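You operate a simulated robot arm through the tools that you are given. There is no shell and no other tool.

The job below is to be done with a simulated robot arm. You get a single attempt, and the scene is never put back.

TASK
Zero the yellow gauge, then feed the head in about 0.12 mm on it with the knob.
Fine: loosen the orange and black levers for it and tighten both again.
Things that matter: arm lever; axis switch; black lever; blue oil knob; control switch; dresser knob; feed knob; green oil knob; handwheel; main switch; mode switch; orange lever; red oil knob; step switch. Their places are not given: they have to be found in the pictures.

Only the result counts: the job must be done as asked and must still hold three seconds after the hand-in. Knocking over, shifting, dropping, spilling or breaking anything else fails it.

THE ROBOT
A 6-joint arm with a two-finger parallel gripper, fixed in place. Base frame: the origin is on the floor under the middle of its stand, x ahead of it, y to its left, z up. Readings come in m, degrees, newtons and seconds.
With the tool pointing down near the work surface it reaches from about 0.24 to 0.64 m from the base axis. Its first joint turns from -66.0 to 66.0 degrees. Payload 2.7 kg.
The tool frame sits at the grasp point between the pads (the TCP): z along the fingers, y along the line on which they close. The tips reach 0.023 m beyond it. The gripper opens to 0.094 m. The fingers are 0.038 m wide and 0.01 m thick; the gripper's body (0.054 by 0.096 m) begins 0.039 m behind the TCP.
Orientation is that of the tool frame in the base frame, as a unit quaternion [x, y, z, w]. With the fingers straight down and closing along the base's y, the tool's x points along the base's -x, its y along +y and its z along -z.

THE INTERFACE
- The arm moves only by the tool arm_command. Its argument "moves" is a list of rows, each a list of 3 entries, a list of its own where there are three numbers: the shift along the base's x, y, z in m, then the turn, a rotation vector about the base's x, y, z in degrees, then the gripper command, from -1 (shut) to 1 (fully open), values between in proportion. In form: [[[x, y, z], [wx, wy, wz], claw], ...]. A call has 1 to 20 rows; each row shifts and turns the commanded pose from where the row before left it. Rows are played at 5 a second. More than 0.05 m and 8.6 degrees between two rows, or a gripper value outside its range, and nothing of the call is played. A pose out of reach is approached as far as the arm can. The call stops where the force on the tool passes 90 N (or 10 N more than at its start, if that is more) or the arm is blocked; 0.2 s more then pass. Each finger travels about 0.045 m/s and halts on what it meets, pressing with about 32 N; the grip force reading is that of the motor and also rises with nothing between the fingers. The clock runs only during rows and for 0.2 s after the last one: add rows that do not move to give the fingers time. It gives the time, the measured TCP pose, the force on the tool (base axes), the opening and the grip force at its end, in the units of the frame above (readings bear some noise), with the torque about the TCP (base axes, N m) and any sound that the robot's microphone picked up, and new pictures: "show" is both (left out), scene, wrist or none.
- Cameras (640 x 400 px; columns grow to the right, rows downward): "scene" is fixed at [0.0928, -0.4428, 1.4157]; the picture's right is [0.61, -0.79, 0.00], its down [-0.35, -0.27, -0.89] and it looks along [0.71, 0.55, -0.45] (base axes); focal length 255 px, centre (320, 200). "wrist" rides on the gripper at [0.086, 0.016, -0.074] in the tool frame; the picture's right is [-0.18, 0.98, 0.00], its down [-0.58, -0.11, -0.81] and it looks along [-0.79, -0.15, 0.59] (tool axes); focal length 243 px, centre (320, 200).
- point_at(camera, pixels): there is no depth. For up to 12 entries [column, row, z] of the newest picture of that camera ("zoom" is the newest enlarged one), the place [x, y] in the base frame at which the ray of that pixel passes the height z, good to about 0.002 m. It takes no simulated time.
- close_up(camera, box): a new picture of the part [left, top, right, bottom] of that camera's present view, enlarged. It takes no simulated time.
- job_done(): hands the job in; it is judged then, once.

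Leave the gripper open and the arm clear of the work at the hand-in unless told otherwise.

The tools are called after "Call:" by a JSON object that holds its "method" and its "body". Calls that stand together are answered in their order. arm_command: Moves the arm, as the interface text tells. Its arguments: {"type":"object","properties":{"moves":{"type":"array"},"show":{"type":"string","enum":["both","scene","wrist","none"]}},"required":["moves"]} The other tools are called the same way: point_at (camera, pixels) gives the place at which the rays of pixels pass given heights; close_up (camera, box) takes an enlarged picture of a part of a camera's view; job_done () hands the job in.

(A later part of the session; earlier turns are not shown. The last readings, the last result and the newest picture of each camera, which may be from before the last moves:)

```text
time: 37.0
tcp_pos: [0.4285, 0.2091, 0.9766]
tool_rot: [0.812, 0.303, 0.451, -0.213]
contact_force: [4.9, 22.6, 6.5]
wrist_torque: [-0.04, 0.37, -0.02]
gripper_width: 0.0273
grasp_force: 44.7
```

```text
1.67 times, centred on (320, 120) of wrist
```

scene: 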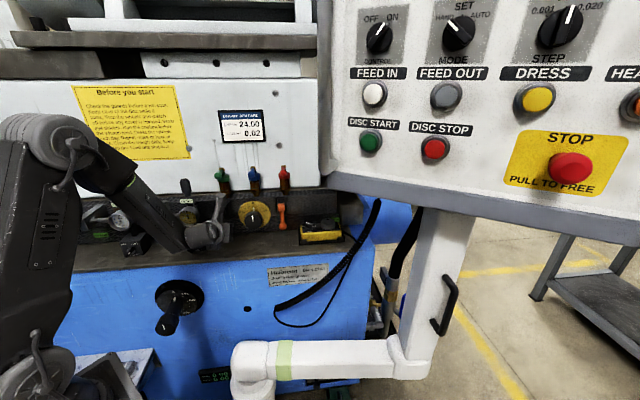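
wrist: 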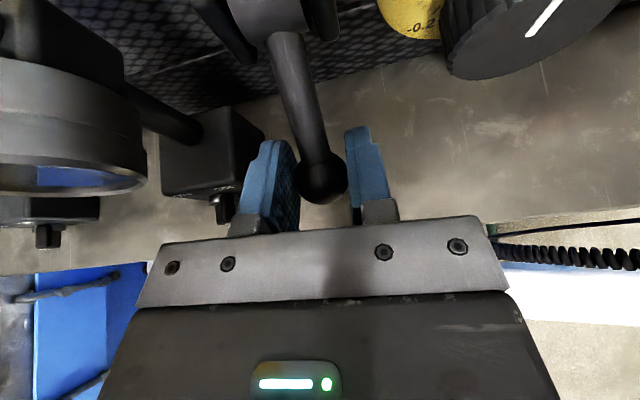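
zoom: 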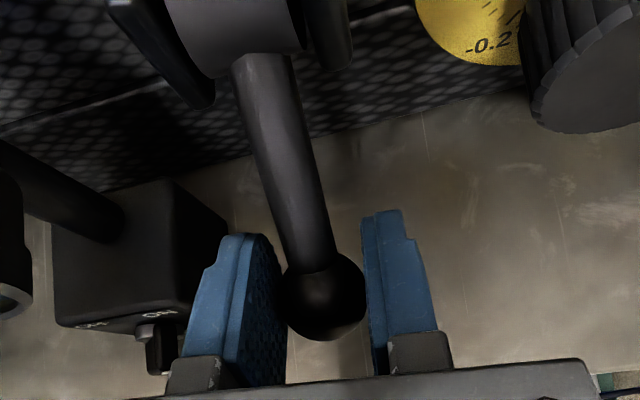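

The ball moved with the tool with only about 7 N resistance along the arc, so the lever isn't at its stop yet. My path was slightly too far outward. I'll continue up along a steeper arc for about 24° more, with only a small pitch so the camera stays clear of the green tap.

Call:
{"method": "arm_command", "body": {"moves": [[[-0.0022, -0.0026, 0.006], [-2.3, 2.3, 0], -1], [[-0.0023, -0.0025, 0.0065], [-2.3, 2.3, 0], -1], [[-0.002, -0.0022, 0.0067], [-2.3, 2.3, 0], -1], [[0, 0, 0], [0, 0, 0], -1]]}}

Call:
{"method": "close_up", "body": {"camera": "wrist", "box": [200, 0, 440, 240]}}

Call:
{"method": "close_up", "body": {"camera": "scene", "box": [160, 160, 300, 260]}}

```text
time: 38.0
tcp_pos: [0.4206, 0.2004, 0.9928]
tool_rot: [0.85, 0.317, 0.379, -0.182]
contact_force: [7.8, 27.8, -4.6]
wrist_torque: [-0.41, 0.81, 0.07]
gripper_width: 0.0272
grasp_force: 45.1
```

scene: 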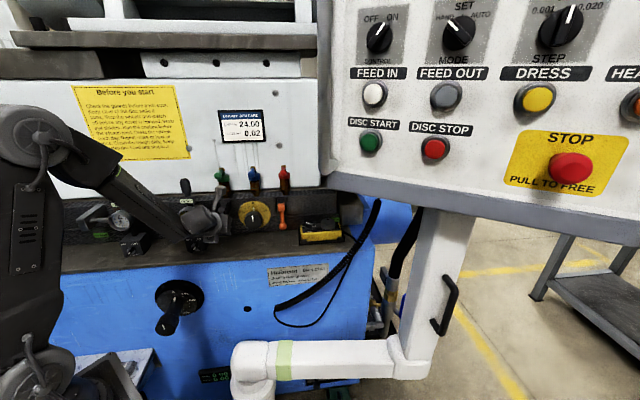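
wrist: 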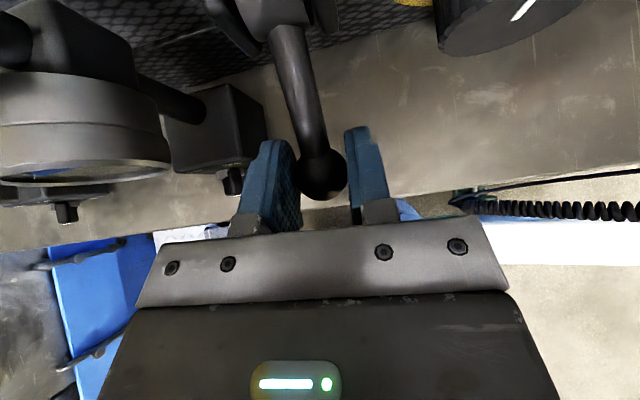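

```text
1.67 times, centred on (320, 120) of wrist
```

zoom: 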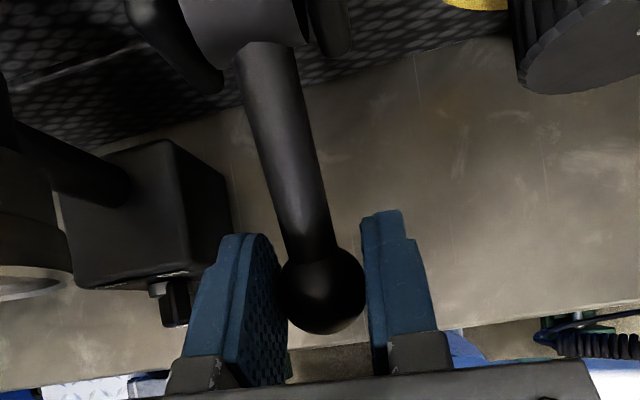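

```text
4.00 times, centred on (230, 210) of scene
```

zoom: 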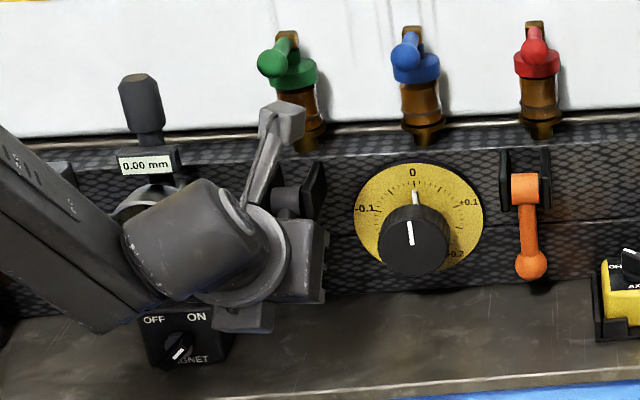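

The lever is near 64° and still following; the gauge remains 0.00. I'll continue toward level, shifting slightly left and inward to cut the side loads.

Call:
{"method": "arm_command", "body": {"moves": [[[-0.0018, -0.0006, 0.0067], [-1.4, 1.4, 0], -1], [[-0.0008, -0.0006, 0.007], [-1.4, 1.4, 0], -1], [[-0.0003, -0.0003, 0.0072], [-1.4, 1.4, 0], -1], [[0, 0, 0], [0, 0, 0], -1]]}}

Call:
{"method": "close_up", "body": {"camera": "wrist", "box": [200, 0, 440, 240]}}

Call:
{"method": "close_up", "body": {"camera": "scene", "box": [160, 160, 300, 260]}}

```text
time: 39.0
tcp_pos: [0.4164, 0.196, 1.0107]
tool_rot: [0.872, 0.322, 0.332, -0.159]
contact_force: [-1.7, 2.7, -34.2]
wrist_torque: [-0.31, 0.15, 0.03]
gripper_width: 0.0273
grasp_force: 45.0
```

scene: 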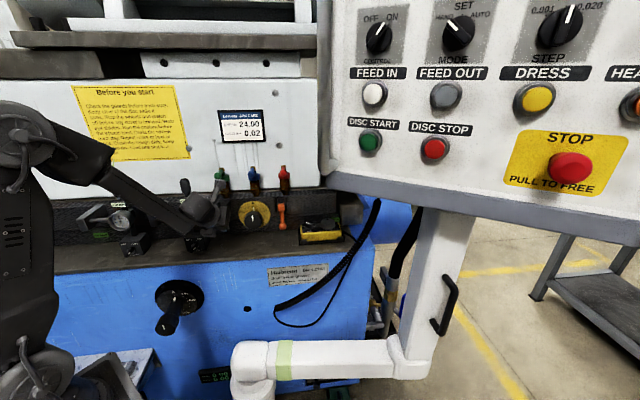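
wrist: 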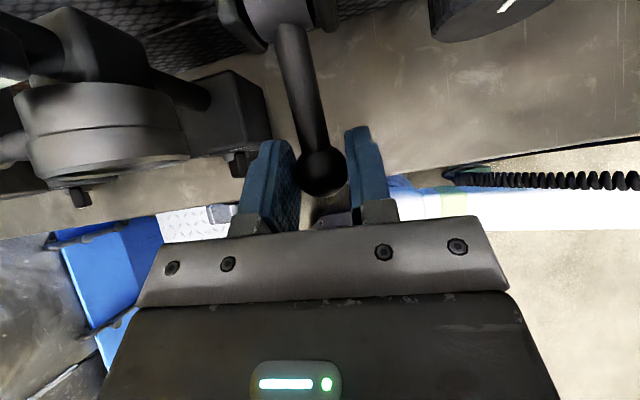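

```text
1.67 times, centred on (320, 120) of wrist
```

zoom: 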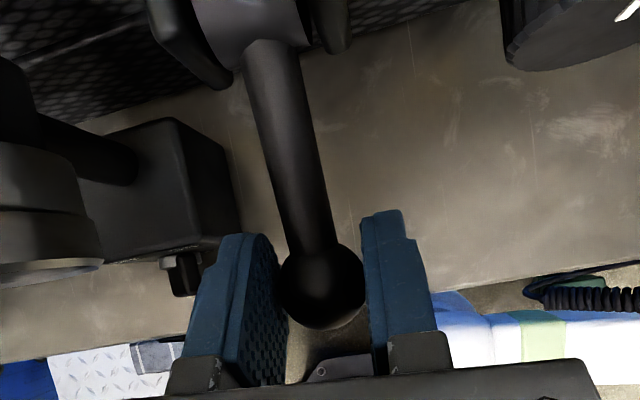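

```text
4.00 times, centred on (230, 210) of scene
```

zoom: 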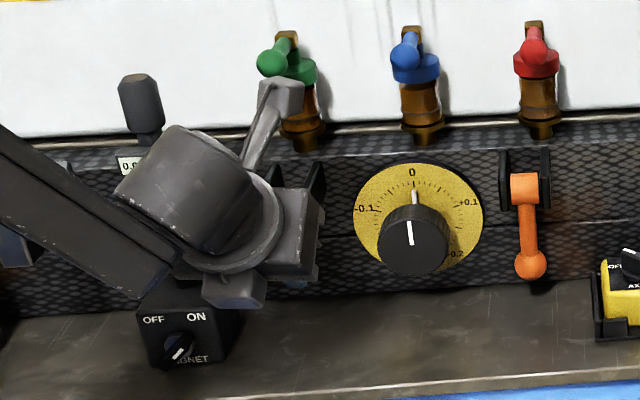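

A firm 34 N downward resistance at about 80° suggests the lever is at its upper stop. I'll ease down 2 mm, open, and back off along the tool axis to see whether it stays.

Call:
{"method": "arm_command", "body": {"moves": [[[0, 0, -0.002], [0, 0, 0], -1], [[0, 0, 0], [0, 0, 0], 0.0], [[0, 0, 0], [0, 0, 0], 0.1], [[-0.003, -0.003, 0.008], [0, 0, 0], 0.1], [[-0.004, -0.004, 0.013], [0, 0, 0], 0.1], [[-0.002, -0.002, 0.015], [0, 0, 0], 0.1], [[0, 0, 0.015], [0, 0, 0], 0.1], [[0, 0, 0], [0, 0, 0], 0.1]]}}

Call:
{"method": "close_up", "body": {"camera": "wrist", "box": [200, 0, 480, 240]}}

Call:
{"method": "close_up", "body": {"camera": "scene", "box": [160, 160, 300, 260]}}

```text
time: 40.8
tcp_pos: [0.4095, 0.189, 1.0632]
tool_rot: [0.87, 0.323, 0.337, -0.161]
contact_force: [-0.5, -1.0, 0.2]
wrist_torque: [0.01, 0.01, 0.04]
gripper_width: 0.0518
grasp_force: 0.1
```

scene: 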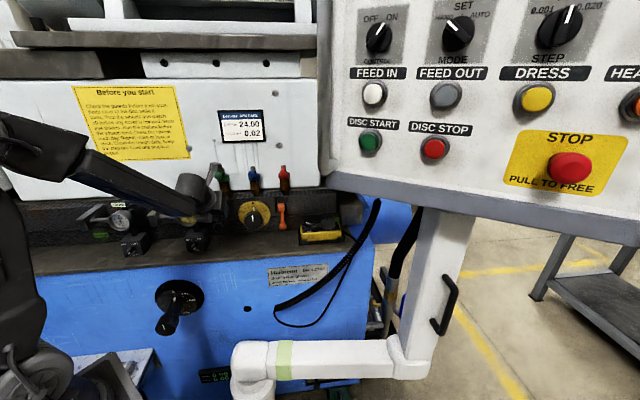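
wrist: 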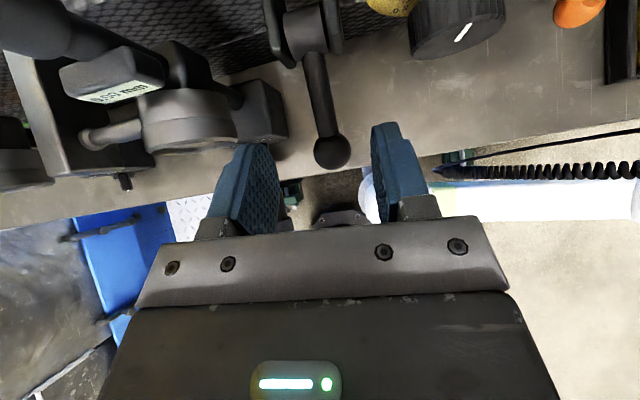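

```text
1.67 times, centred on (340, 120) of wrist
```

zoom: 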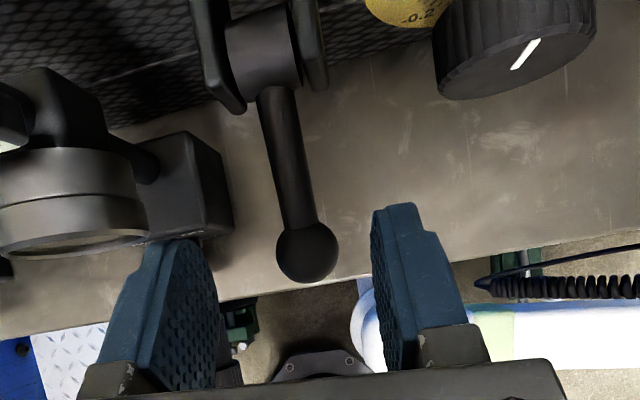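

```text
4.00 times, centred on (230, 210) of scene
```

zoom: 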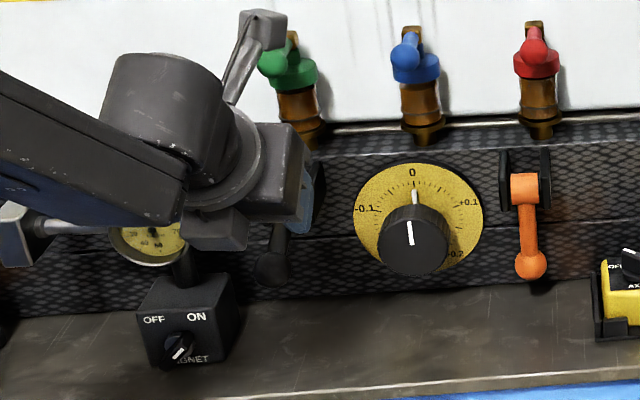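

Call:
{"method": "point_at", "body": {"camera": "wrist", "pixels": [[332.2, 151.1, 0.95], [332.2, 151.1, 0.97], [332.2, 151.1, 0.99], [332.2, 151.1, 1.01]]}}

Call:
{"method": "point_at", "body": {"camera": "scene", "pixels": [[217.8, 227.0, 0.95], [217.8, 227.0, 0.97], [217.8, 227.0, 0.99], [217.8, 227.0, 1.01]]}}

```text
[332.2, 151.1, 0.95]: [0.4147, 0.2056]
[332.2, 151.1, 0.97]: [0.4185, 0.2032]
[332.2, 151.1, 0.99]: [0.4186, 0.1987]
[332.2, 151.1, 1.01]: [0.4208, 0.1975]
```

```text
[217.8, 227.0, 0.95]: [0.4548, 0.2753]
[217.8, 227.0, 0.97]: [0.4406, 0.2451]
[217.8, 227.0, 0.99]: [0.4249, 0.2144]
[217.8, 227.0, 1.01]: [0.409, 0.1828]
```

The black lever rests at about 77° (ball ~(0.419, 0.200, 0.998)) and stays there, so it is open. Next is the orange lever. The yellow pendant sits close to its right, so I'll come in from the left. I'll move along the face at a safe distance, turning the tool to azimuth ~28° and pitching up to ~30°.

Call:
{"method": "arm_command", "body": {"moves": [[[0.022, -0.022, 0.003], [0, 0, -3.6], 0.1], [[0.022, -0.022, 0.003], [0, 0, -3.6], 0.1], [[0.022, -0.022, 0.003], [0, 0, -3.6], 0.1], [[0.022, -0.022, 0.003], [0, 0, -3.6], 0.1], [[0.022, -0.022, 0.003], [0, 0, -3.6], 0.1], [[0, 0, 0], [3.75, -7.06, 0], 0.1], [[0, 0, 0], [3.75, -7.06, 0], 0.1], [[0, 0, 0], [0, 0, 0], 0.1]]}}

Call:
{"method": "close_up", "body": {"camera": "wrist", "box": [160, 0, 560, 240]}}

Call:
{"method": "close_up", "body": {"camera": "scene", "box": [160, 160, 340, 272]}}

```text
time: 42.6
tcp_pos: [0.5188, 0.079, 1.078]
tool_rot: [0.85, 0.17, 0.478, -0.142]
contact_force: [-0.6, 0.1, 0.1]
wrist_torque: [-0.04, 0.01, 0.01]
gripper_width: 0.0518
grasp_force: 0.1
```

scene: 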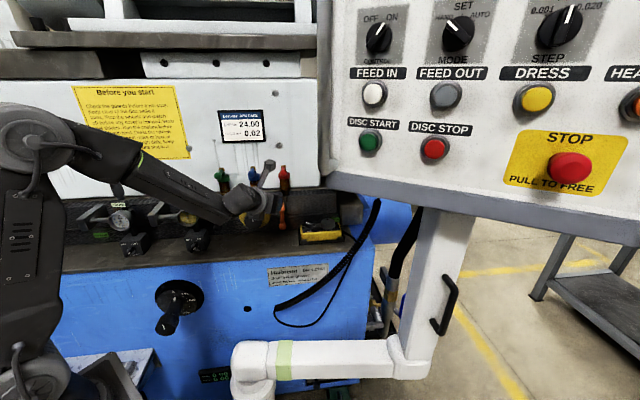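
wrist: 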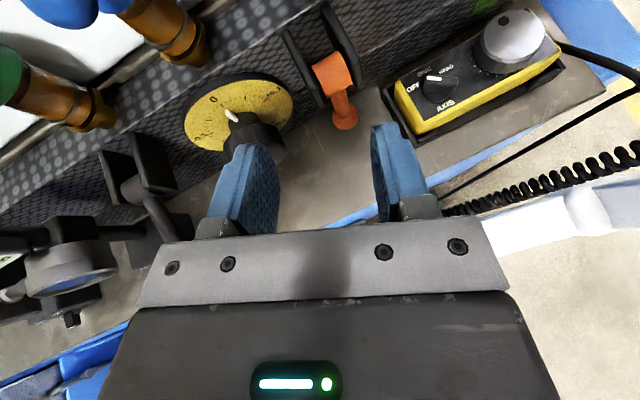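

```text
1.60 times, centred on (360, 120) of wrist
```

zoom: 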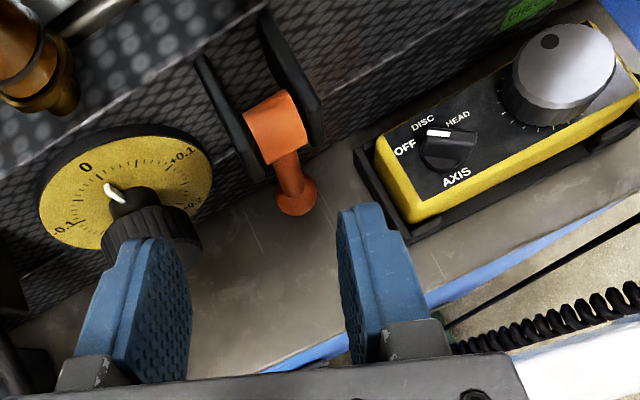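

```text
3.56 times, centred on (250, 216) of scene
```

zoom: 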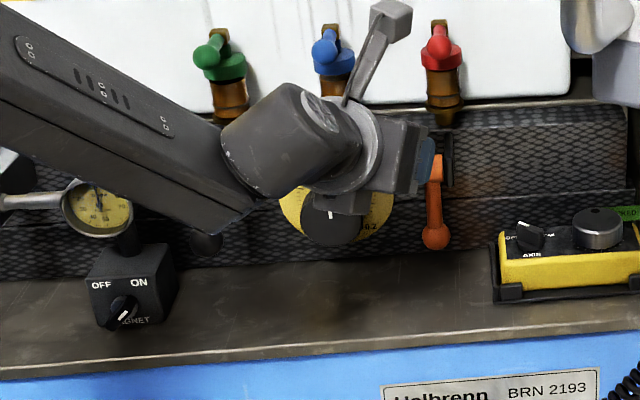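

The orange ball is at wrist ~(345,118), between the fingers' directions. I'll refine its place.

Call:
{"method": "point_at", "body": {"camera": "wrist", "pixels": [[345, 118, 0.93], [345, 118, 0.96], [330, 76, 0.98], [330, 76, 1.02], [393, 96, 0.95], [418, 145, 0.95]]}}

Call:
{"method": "point_at", "body": {"camera": "scene", "pixels": [[282.9, 226.4, 0.93], [282.9, 226.4, 0.96]]}}

```text
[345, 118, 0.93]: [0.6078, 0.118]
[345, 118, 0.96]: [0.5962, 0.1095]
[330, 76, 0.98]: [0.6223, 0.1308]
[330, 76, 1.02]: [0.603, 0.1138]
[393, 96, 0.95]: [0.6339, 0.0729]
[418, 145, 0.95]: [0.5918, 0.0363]
```

```text
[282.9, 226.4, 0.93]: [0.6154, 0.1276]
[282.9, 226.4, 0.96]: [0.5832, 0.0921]
```

Orange ball refined to (0.604, 0.115, 0.941); the pendant cradle's left edge is at R≈0.394. I'll pitch up to ~22°, descend to a point 60 mm short of the ball along the tool axis, and look.

Call:
{"method": "arm_command", "body": {"moves": [[[0.0107, 0.0026, -0.0348], [3.75, -7.06, 0], 0.1], [[0.0107, 0.0026, -0.0348], [0, 0, 0], 0.1], [[0.0107, 0.0026, -0.0348], [0, 0, 0], 0.1], [[0, 0, 0], [0, 0, 0], 0.1]]}}

Call:
{"method": "close_up", "body": {"camera": "wrist", "box": [160, 0, 560, 240]}}

```text
time: 43.6
tcp_pos: [0.5516, 0.0867, 0.9741]
tool_rot: [0.813, 0.164, 0.536, -0.159]
contact_force: [-0.9, 0.7, -0.2]
wrist_torque: [0.0, 0.03, -0.01]
gripper_width: 0.0518
grasp_force: 0.0
```

scene: 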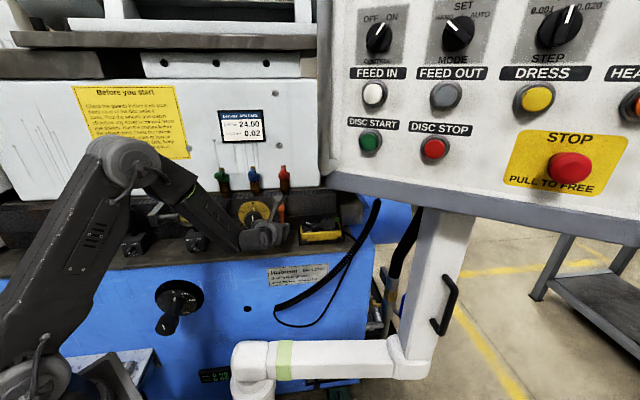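
wrist: 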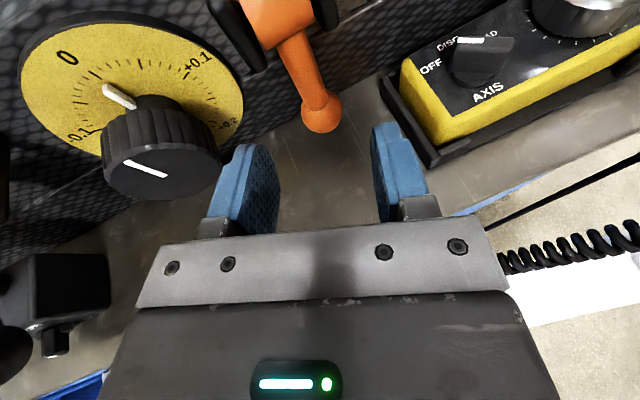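

```text
1.60 times, centred on (360, 120) of wrist
```

zoom: 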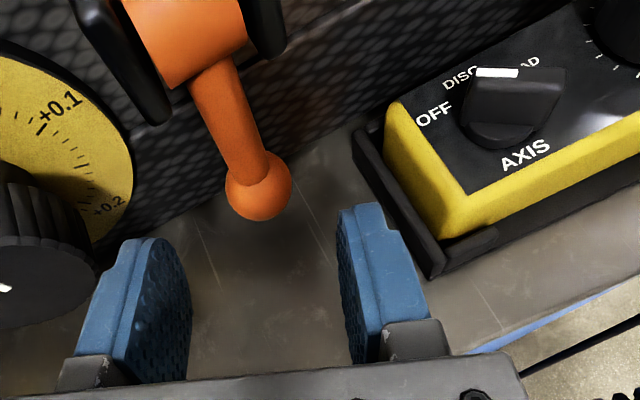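

The ball is centred at wrist (321,112). I'll narrow the fingers a little, advance 60 mm along the tool axis and close on the ball.

Call:
{"method": "arm_command", "body": {"moves": [[[0.0123, 0.0065, -0.0056], [0, 0, 0], -0.05], [[0.0123, 0.0065, -0.0056], [0, 0, 0], -0.05], [[0.0123, 0.0065, -0.0056], [0, 0, 0], -0.05], [[0.0123, 0.0065, -0.0056], [0, 0, 0], -0.05], [[0, 0, 0], [0, 0, 0], -0.3], [[0, 0, 0], [0, 0, 0], -1], [[0, 0, 0], [0, 0, 0], -1]]}}

Call:
{"method": "close_up", "body": {"camera": "wrist", "box": [160, 0, 560, 240]}}

```text
time: 45.2
tcp_pos: [0.6009, 0.1146, 0.9525]
tool_rot: [0.813, 0.164, 0.536, -0.159]
contact_force: [1.0, 4.8, 0.8]
wrist_torque: [-0.07, 0.23, 0.05]
gripper_width: 0.0277
grasp_force: 45.2
```

scene: 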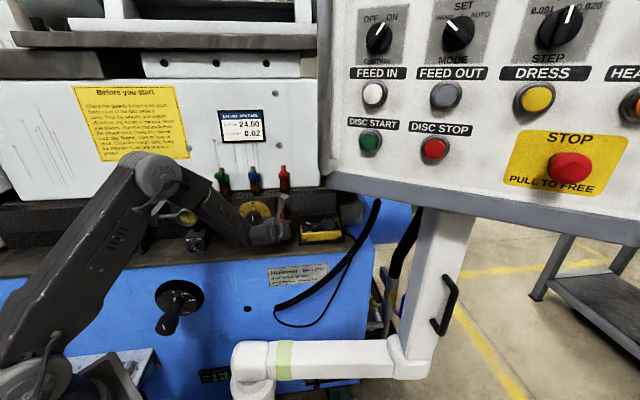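
wrist: 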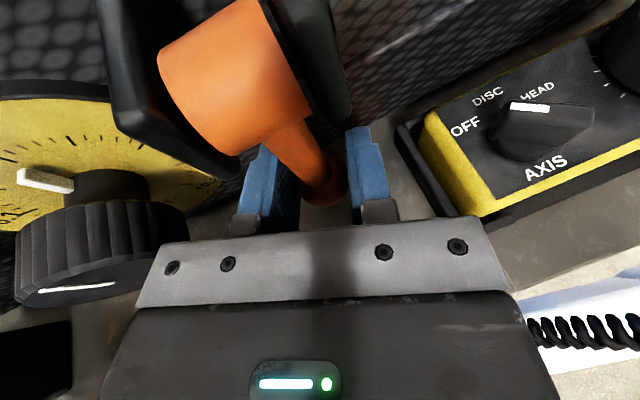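

```text
1.60 times, centred on (360, 120) of wrist
```

zoom: 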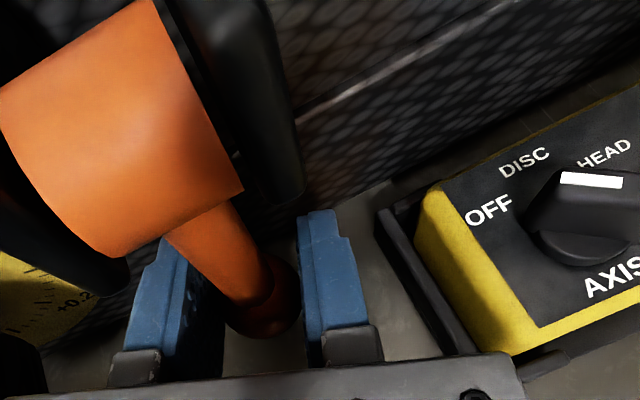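

The orange ball is held at 0.0277 m with little side load. I'll pull it along the same kind of arc, about 28° to begin with, pitching slightly with the lever.

Call:
{"method": "arm_command", "body": {"moves": [[[-0.0057, -0.0057, 0.0005], [-2.1, 2.1, 0], -1], [[-0.0056, -0.0056, 0.0015], [-2.1, 2.1, 0], -1], [[-0.0054, -0.0054, 0.0025], [-2.1, 2.1, 0], -1], [[-0.0051, -0.0051, 0.0035], [-2.1, 2.1, 0], -1], [[0, 0, 0], [0, 0, 0], -1]]}}

Call:
{"method": "close_up", "body": {"camera": "wrist", "box": [160, 0, 560, 240]}}

```text
time: 46.4
tcp_pos: [0.5785, 0.0912, 0.9609]
tool_rot: [0.859, 0.191, 0.461, -0.111]
contact_force: [2.2, 21.8, -1.1]
wrist_torque: [-0.35, 1.01, 0.17]
gripper_width: 0.0273
grasp_force: 45.8
```

scene: 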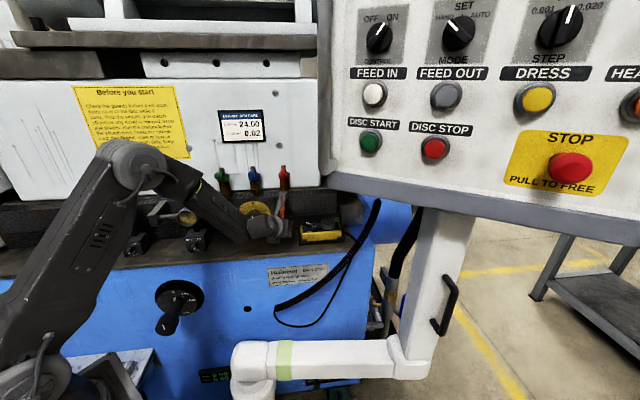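
wrist: 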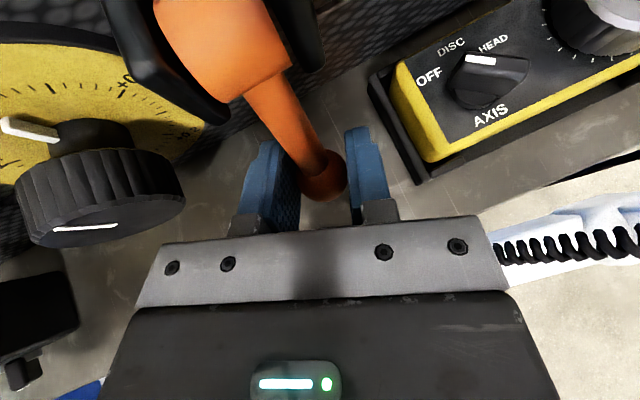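

```text
1.60 times, centred on (360, 120) of wrist
```

zoom: 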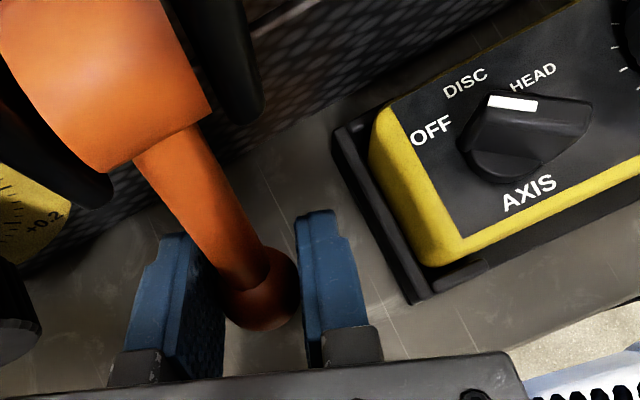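

The orange lever follows (about 28° out), with about 17 N pull and 14 N sideways. I'll ease left a touch and continue another 28°.

Call:
{"method": "arm_command", "body": {"moves": [[[-0.0053, -0.0043, 0.0043], [-2.1, 2.1, 0], -1], [[-0.0045, -0.0045, 0.0052], [-2.1, 2.1, 0], -1], [[-0.0038, -0.0038, 0.0061], [-2.1, 2.1, 0], -1], [[-0.0032, -0.0032, 0.0069], [-2.1, 2.1, 0], -1], [[0, 0, 0], [0, 0, 0], -1]]}}

Call:
{"method": "close_up", "body": {"camera": "wrist", "box": [160, 0, 560, 240]}}

```text
time: 47.6
tcp_pos: [0.5607, 0.0756, 0.9797]
tool_rot: [0.898, 0.215, 0.379, -0.061]
contact_force: [-5.2, 15.5, -15.6]
wrist_torque: [-0.46, 1.26, 0.03]
gripper_width: 0.0271
grasp_force: 44.8
```

scene: 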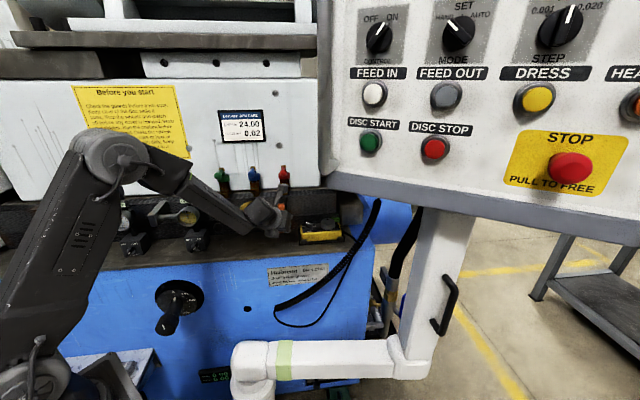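
wrist: 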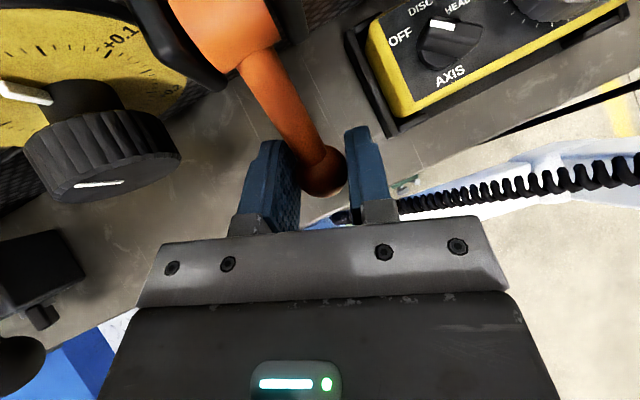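

```text
1.60 times, centred on (360, 120) of wrist
```

zoom: 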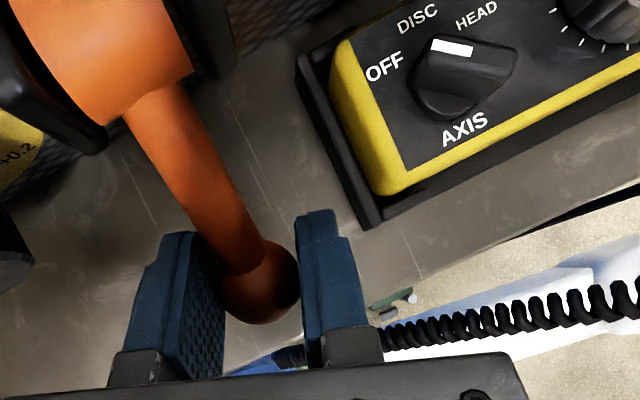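

About 52° now and still following. Continuing toward the upper stop, easing left slightly.

Call:
{"method": "arm_command", "body": {"moves": [[[-0.0033, -0.0023, 0.0072], [-1.4, 1.4, 0], -1], [[-0.0021, -0.0021, 0.0077], [-1.4, 1.4, 0], -1], [[-0.0016, -0.0016, 0.008], [-1.4, 1.4, 0], -1], [[0, 0, 0], [0, 0, 0], -1]]}}

Call:
{"method": "close_up", "body": {"camera": "wrist", "box": [160, 0, 560, 240]}}

```text
time: 48.6
tcp_pos: [0.5521, 0.0689, 1.0005]
tool_rot: [0.913, 0.229, 0.335, -0.037]
contact_force: [-1.7, 0.7, -28.0]
wrist_torque: [-1.68, 1.07, 1.27]
gripper_width: 0.0277
grasp_force: 45.1
```

scene: 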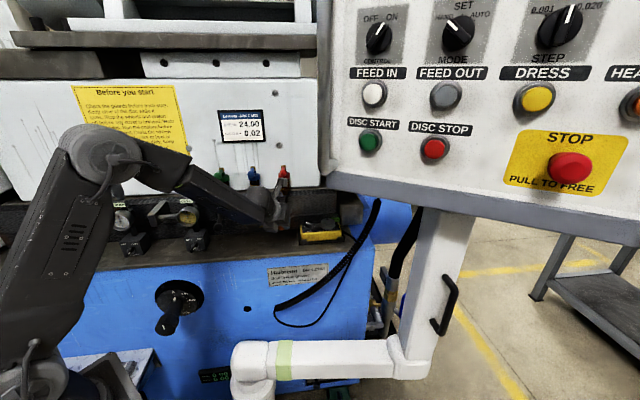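
wrist: 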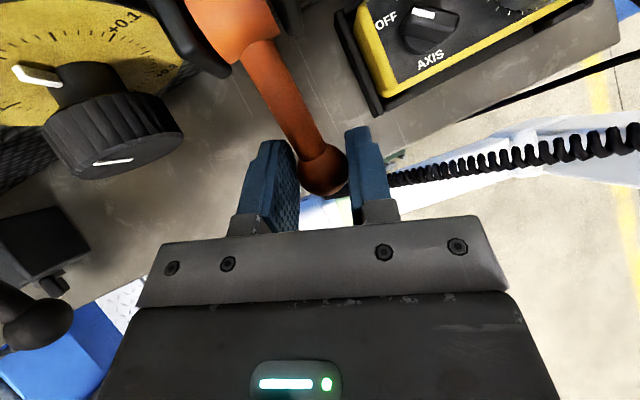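

```text
1.60 times, centred on (360, 120) of wrist
```

zoom: 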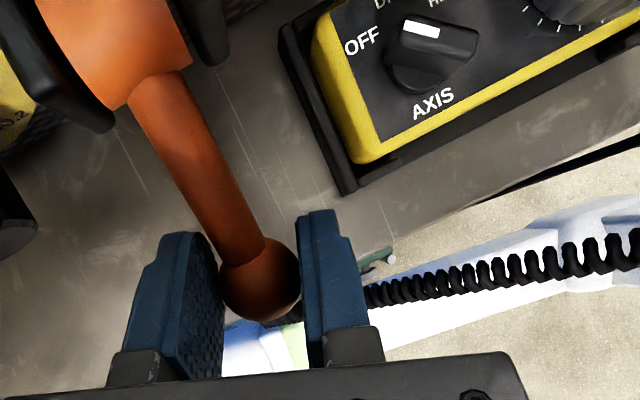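

About 75° now with 28 N resistance. I'll check that the wrist camera isn't close to the red tap before going further.

Call:
{"method": "close_up", "body": {"camera": "scene", "box": [220, 150, 340, 250]}}

Call:
{"method": "close_up", "body": {"camera": "scene", "box": [110, 170, 220, 260]}}

```text
4.00 times, centred on (280, 200) of scene
```

zoom: 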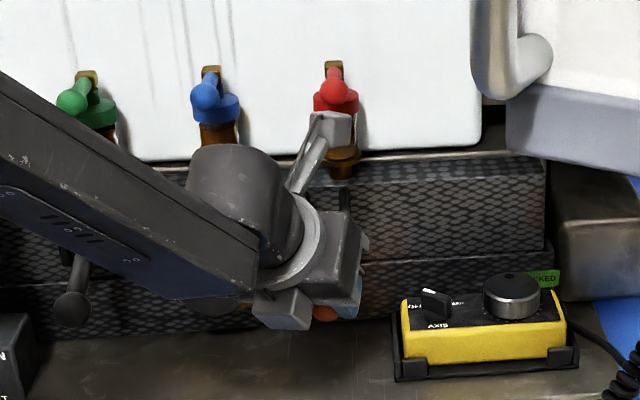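

```text
4.44 times, centred on (165, 215) of scene
```

zoom: 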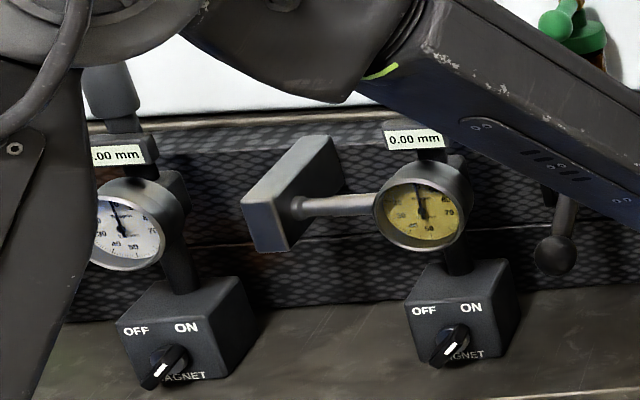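

The red tap is untouched; the camera box is just in front of it. Both gauges read 0.00. I'll lift about 7 mm more while pitching the camera back away from the tap, then check the resistance.

Call:
{"method": "arm_command", "body": {"moves": [[[-0.0008, -0.0008, 0.0035], [2.1, -2.1, 0], -1], [[-0.0006, -0.0006, 0.0035], [2.1, -2.1, 0], -1], [[0, 0, 0], [0, 0, 0], -1]]}}

```text
time: 49.4
tcp_pos: [0.5507, 0.0656, 1.0078]
tool_rot: [0.899, 0.214, 0.377, -0.061]
contact_force: [-26.0, -12.2, -15.8]
wrist_torque: [-0.72, 0.53, 1.23]
gripper_width: 0.0277
grasp_force: 45.0
```

scene: 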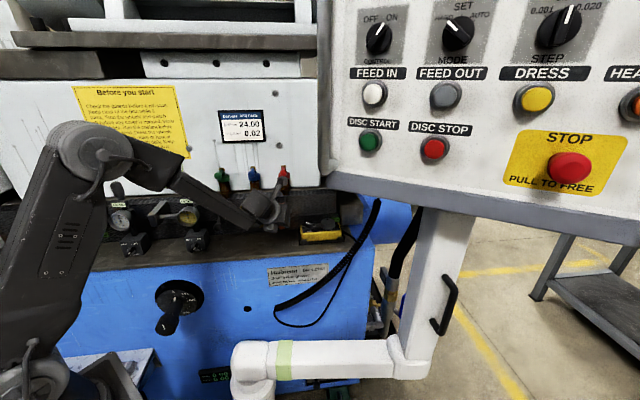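
wrist: 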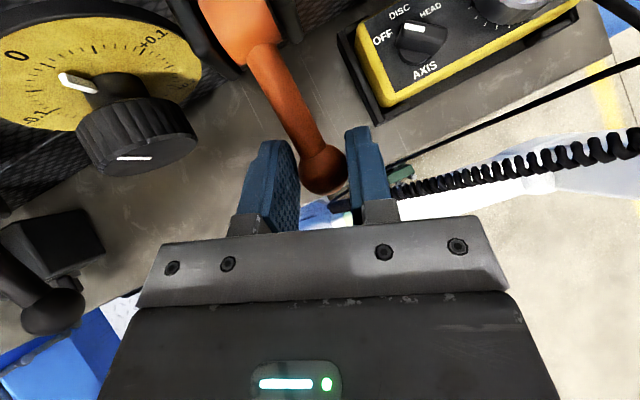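

Resistance shows it is at the stop. I'll open and back away along the tool axis, up and to the left, to see whether the orange lever stays.

Call:
{"method": "arm_command", "body": {"moves": [[[0, 0, -0.001], [0, 0, 0], -0.3], [[0, 0, 0], [0, 0, 0], 0.0], [[0, 0, 0], [0, 0, 0], 0.1], [[-0.008, -0.003, 0.008], [0, 0, 0], 0.1], [[-0.01, -0.004, 0.01], [0, 0, 0], 0.1], [[-0.01, -0.003, 0.012], [0, 0, 0], 0.1], [[-0.01, 0.0, 0.012], [0, 0, 0], 0.1], [[0, 0, 0], [0, 0, 0], 0.1]]}}

Call:
{"method": "close_up", "body": {"camera": "scene", "box": [160, 160, 340, 272]}}

Call:
{"method": "close_up", "body": {"camera": "wrist", "box": [160, 0, 560, 240]}}

```text
time: 51.2
tcp_pos: [0.516, 0.0572, 1.0546]
tool_rot: [0.897, 0.215, 0.382, -0.062]
contact_force: [0.0, 0.4, -0.4]
wrist_torque: [-0.01, -0.02, 0.0]
gripper_width: 0.0515
grasp_force: 0.1
```

scene: 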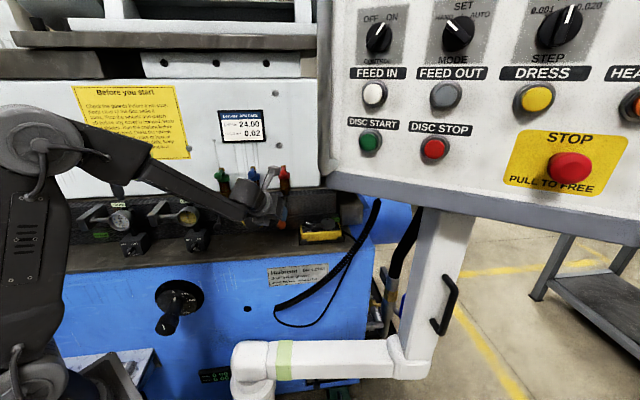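
wrist: 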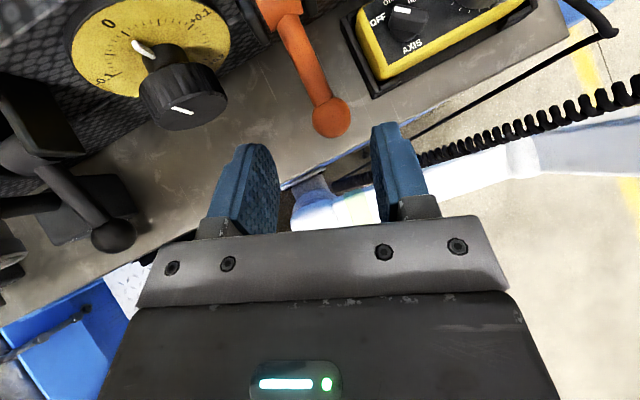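

```text
3.56 times, centred on (250, 216) of scene
```

zoom: 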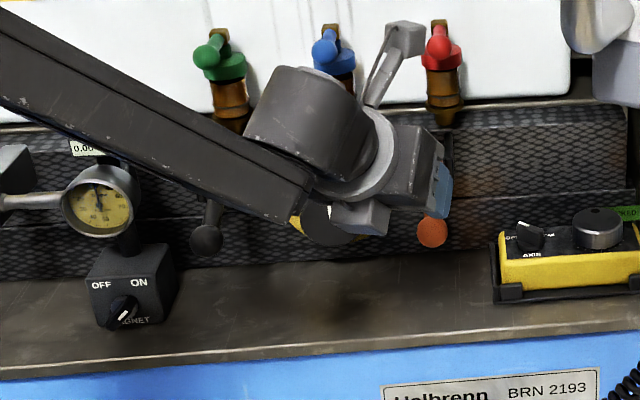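

```text
1.60 times, centred on (360, 120) of wrist
```

zoom: 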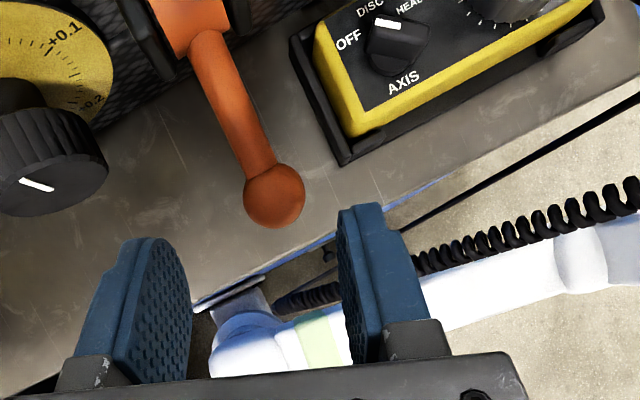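

The orange lever stays out as well, and the yellow gauge still shows 0.00. Now the feed knob: I'll level the tool, turn back to azimuth 45° and line up with the knob axis (R≈0.25, z≈0.985), keeping about 60 mm away. First I'll fix the lever ball positions from this view.

Call:
{"method": "point_at", "body": {"camera": "wrist", "pixels": [[331.3, 117.5, 0.97], [331.3, 117.5, 1.0], [113, 236, 0.98], [113, 236, 1.0]]}}

Call:
{"method": "point_at", "body": {"camera": "scene", "pixels": [[281.5, 224.7, 0.97], [281.5, 224.7, 1.0], [217.9, 227.5, 0.98], [217.9, 227.5, 1.0]]}}

Call:
{"method": "arm_command", "body": {"moves": [[[-0.0082, 0.0094, -0.003], [2.868, -6.854, 0], 0.1], [[-0.0082, 0.0094, -0.003], [2.868, -6.854, 0], 0.1], [[-0.0082, 0.0094, -0.006], [2.868, -6.854, 0], 0.1], [[-0.0082, 0.0094, -0.006], [2.868, -6.854, 0], 0.1], [[-0.0082, 0.0094, -0.006], [2.868, -6.854, 0], 0.1], [[-0.0082, 0.0094, -0.006], [2.868, -6.854, 0], 0.1], [[0, 0, -0.008], [0, 0, 7.43], 0.1], [[0, 0, -0.008], [0, 0, 7.43], 0.4], [[0, 0, -0.008], [0, 0, 7.43], 1], [[0, 0, 0], [0, 0, 0], 1]]}}

Call:
{"method": "close_up", "body": {"camera": "scene", "box": [140, 160, 340, 272]}}

Call:
{"method": "close_up", "body": {"camera": "wrist", "box": [160, 0, 560, 240]}}

```text
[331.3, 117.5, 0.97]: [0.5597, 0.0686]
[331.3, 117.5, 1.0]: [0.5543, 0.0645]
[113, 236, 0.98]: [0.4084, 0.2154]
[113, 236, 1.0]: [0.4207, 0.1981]
```

```text
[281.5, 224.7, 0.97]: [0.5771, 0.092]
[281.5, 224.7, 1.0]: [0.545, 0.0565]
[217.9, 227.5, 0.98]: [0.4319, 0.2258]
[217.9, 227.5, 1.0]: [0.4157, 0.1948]
```

```text
time: 53.4
tcp_pos: [0.5048, 0.0524, 1.0519]
tool_rot: [0.642, 0.294, 0.663, -0.247]
contact_force: [1.1, 0.0, -0.5]
wrist_torque: [0.01, -0.01, 0.04]
gripper_width: 0.094
grasp_force: 0.0
out of reach, approached as far as the arm can: row 1, 4, 5, 6
```

scene: 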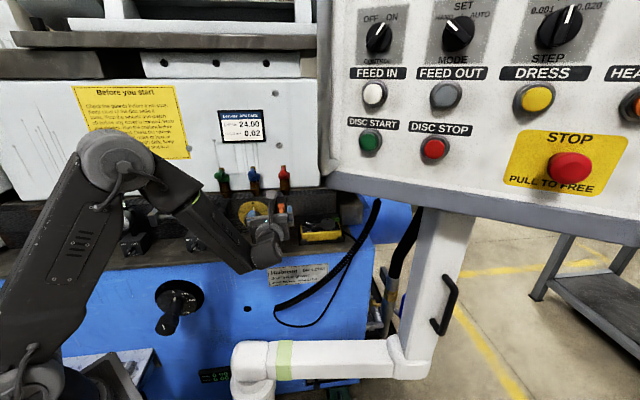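
wrist: 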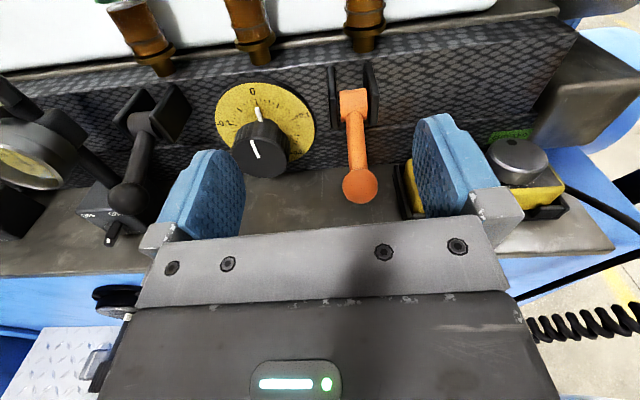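

```text
3.20 times, centred on (240, 216) of scene
```

zoom: 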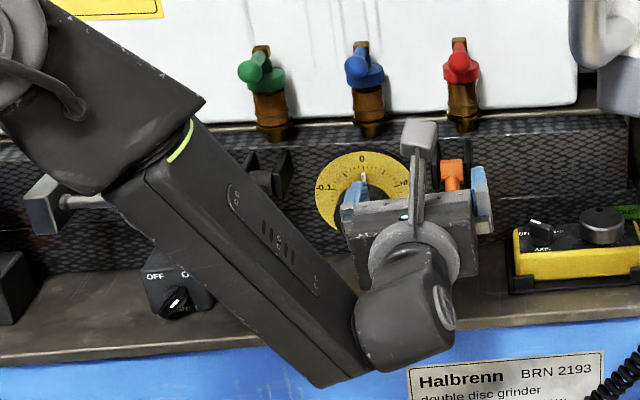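

```text
1.60 times, centred on (360, 120) of wrist
```

zoom: 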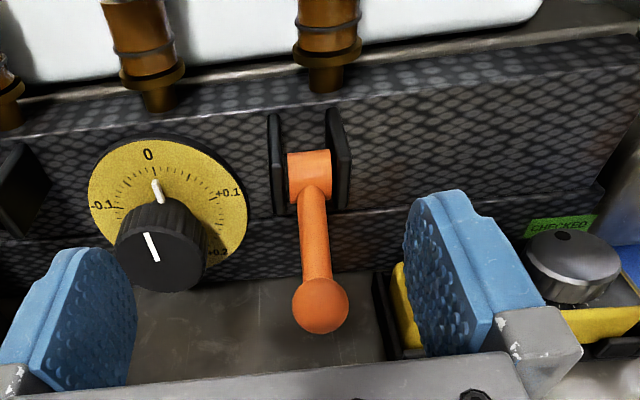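

Some rows were out of reach, so the shift was only partly done. The tool is now level at azimuth 45° at R≈0.32, N≈0.394, z≈1.052, with the camera on top. I'll shift left to R≈0.25 at this height, then lower to the knob axis.

Call:
{"method": "arm_command", "body": {"moves": [[[-0.0137, 0.0193, 0], [0, 0, 0], 1], [[-0.0137, 0.0193, 0], [0, 0, 0], 1], [[-0.0137, 0.0193, 0], [0, 0, 0], 1], [[0, 0, -0.022], [0, 0, 0], 1], [[0, 0, -0.022], [0, 0, 0], 1], [[0, 0, -0.022], [0, 0, 0], 1], [[0, 0, 0], [0, 0, 0], 1]]}}

Call:
{"method": "close_up", "body": {"camera": "wrist", "box": [160, 0, 560, 240]}}

Call:
{"method": "close_up", "body": {"camera": "scene", "box": [140, 160, 340, 272]}}

```text
time: 55.0
tcp_pos: [0.4818, 0.1046, 1.0062]
tool_rot: [0.644, 0.293, 0.662, -0.249]
contact_force: [0.3, 0.3, 0.9]
wrist_torque: [0.01, 0.0, 0.01]
gripper_width: 0.0939
grasp_force: 0.0
out of reach, approached as far as the arm can: row 5, 6
```

scene: 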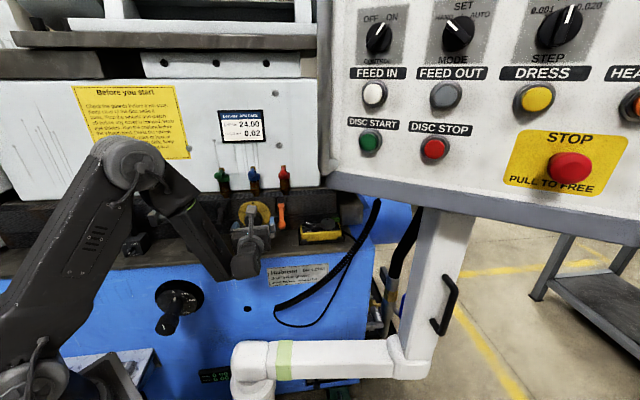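
wrist: 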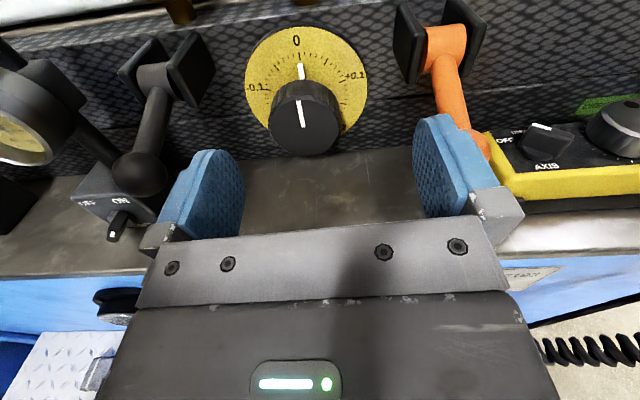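

```text
1.60 times, centred on (360, 120) of wrist
```

zoom: 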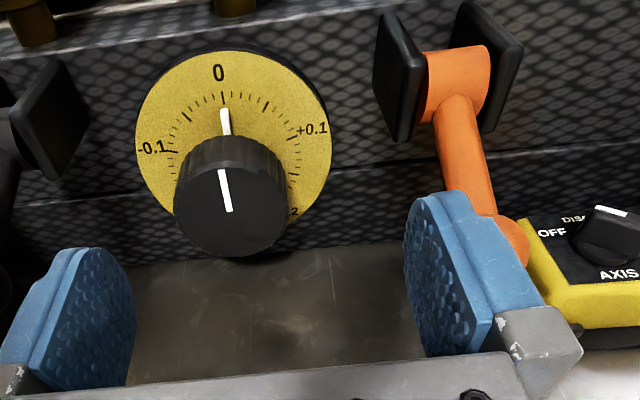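

```text
3.20 times, centred on (240, 216) of scene
```

zoom: 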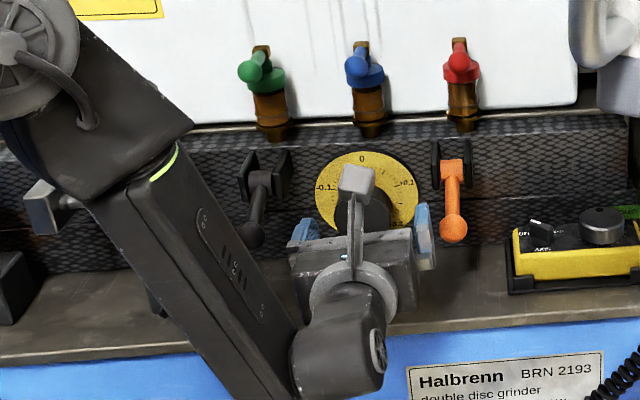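

The tool is at R≈0.267, N≈0.415, z≈1.006; lower at this nearness is out of reach, so I should go forward while lowering. I'll measure the knob's front centre (wrist ~(305,124)) and dial centre first.

Call:
{"method": "point_at", "body": {"camera": "wrist", "pixels": [[305, 124.4, 0.96], [305, 124.4, 1.0], [269, 124, 0.96], [269, 124, 1.0], [341, 124, 0.96], [341, 124, 1.0], [306.5, 91, 0.96], [306.5, 91, 1.0]]}}

Call:
{"method": "close_up", "body": {"camera": "wrist", "box": [230, 10, 390, 170]}}

```text
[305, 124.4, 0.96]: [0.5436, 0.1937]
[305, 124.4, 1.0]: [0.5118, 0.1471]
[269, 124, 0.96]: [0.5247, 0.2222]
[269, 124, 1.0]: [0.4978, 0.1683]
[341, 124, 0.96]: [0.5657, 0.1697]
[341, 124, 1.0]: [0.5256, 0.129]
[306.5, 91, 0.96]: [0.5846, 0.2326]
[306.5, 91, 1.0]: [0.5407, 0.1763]
```

```text
2.50 times, centred on (310, 90) of wrist
```

zoom: 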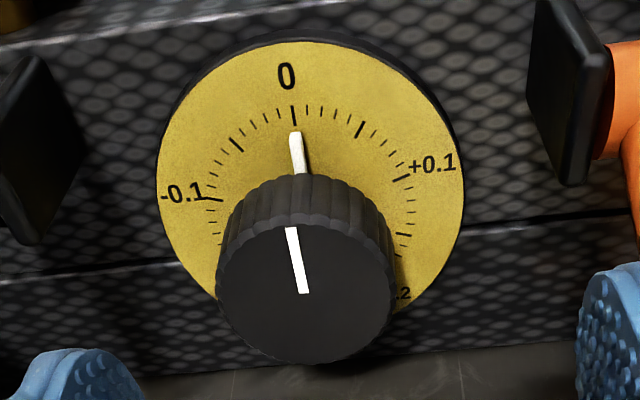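

Knob front centre is about R≈0.2535, z≈0.983, front at N≈0.49, and the dial pointer is at 0. I'll move forward and down to line up (N≈0.445). Then I'll roll 30° counter-clockwise so there is room for a long clockwise stroke, with the camera staying above, away from the lever balls.

Call:
{"method": "arm_command", "body": {"moves": [[[0.004, 0.0103, -0.0074], [0, 0, 0], 1], [[0.004, 0.0103, -0.0074], [0, 0, 0], 1], [[0.004, 0.0103, -0.0074], [0, 0, 0], 1], [[0, 0, 0], [-5.303, -5.303, 0], 1], [[0, 0, 0], [-5.303, -5.303, 0], 1], [[0, 0, 0], [-5.303, -5.303, 0], 1], [[0, 0, 0], [-5.303, -5.303, 0], 1], [[0, 0, 0], [0, 0, 0], 1]]}}

Call:
{"method": "close_up", "body": {"camera": "wrist", "box": [160, 0, 480, 240]}}

Call:
{"method": "close_up", "body": {"camera": "scene", "box": [140, 160, 340, 272]}}

```text
time: 56.8
tcp_pos: [0.6239, 0.0752, 1.132]
tool_rot: [0.548, 0.452, 0.7, -0.073]
contact_force: [0.0, -0.7, -0.2]
wrist_torque: [0.0, -0.02, 0.01]
gripper_width: 0.0941
grasp_force: 0.1
out of reach, approached as far as the arm can: row 1, 2, 3, 4, 5, 6, 7
```

scene: 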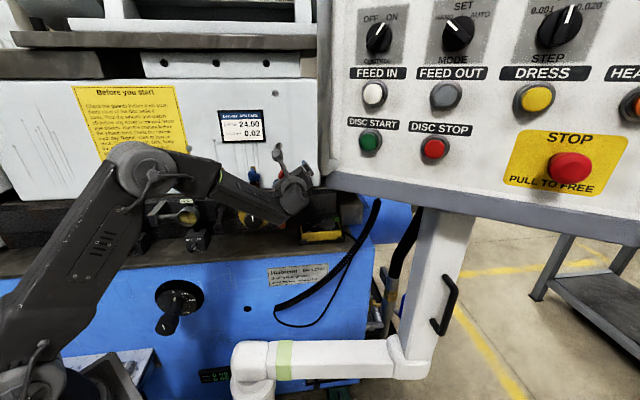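
wrist: 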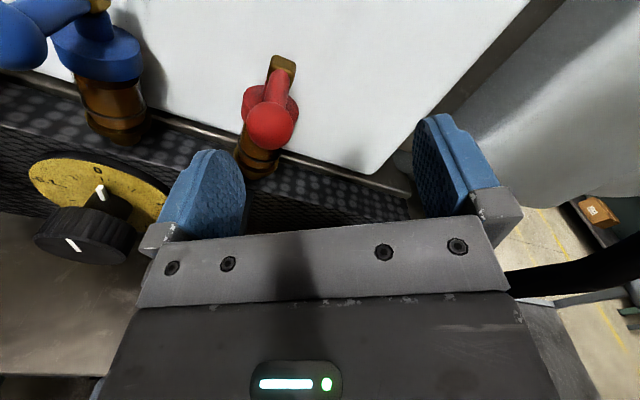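

```text
1.67 times, centred on (320, 120) of wrist
```

zoom: 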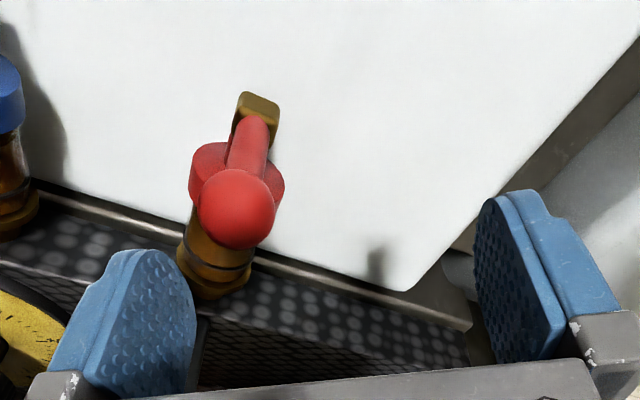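

```text
3.20 times, centred on (240, 216) of scene
```

zoom: 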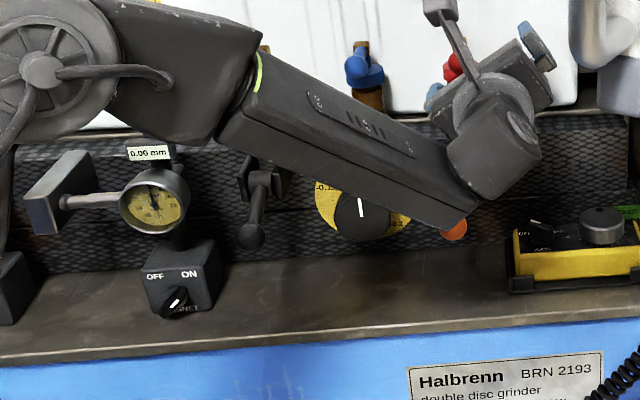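

The arm drifted: at that roll it could only reach a different place, (0.624, 0.075, 1.132), near the red tap. Forces are zero and nothing appears touched: gauge 0.00, levers unchanged. I'll check where the red tap is relative to the fingers before moving out.

Call:
{"method": "point_at", "body": {"camera": "wrist", "pixels": [[268, 125, 1.12], [268, 125, 1.14], [268, 125, 1.16], [262, 155, 1.1], [262, 155, 1.12]]}}

Call:
{"method": "close_up", "body": {"camera": "scene", "box": [230, 120, 340, 240]}}

```text
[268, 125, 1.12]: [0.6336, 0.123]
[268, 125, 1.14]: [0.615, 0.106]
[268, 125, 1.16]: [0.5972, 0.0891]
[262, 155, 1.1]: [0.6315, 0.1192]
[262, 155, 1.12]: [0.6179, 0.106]
```

```text
3.33 times, centred on (285, 180) of scene
```

zoom: 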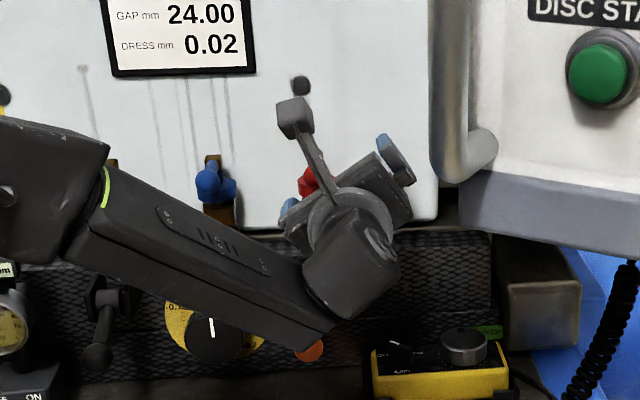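

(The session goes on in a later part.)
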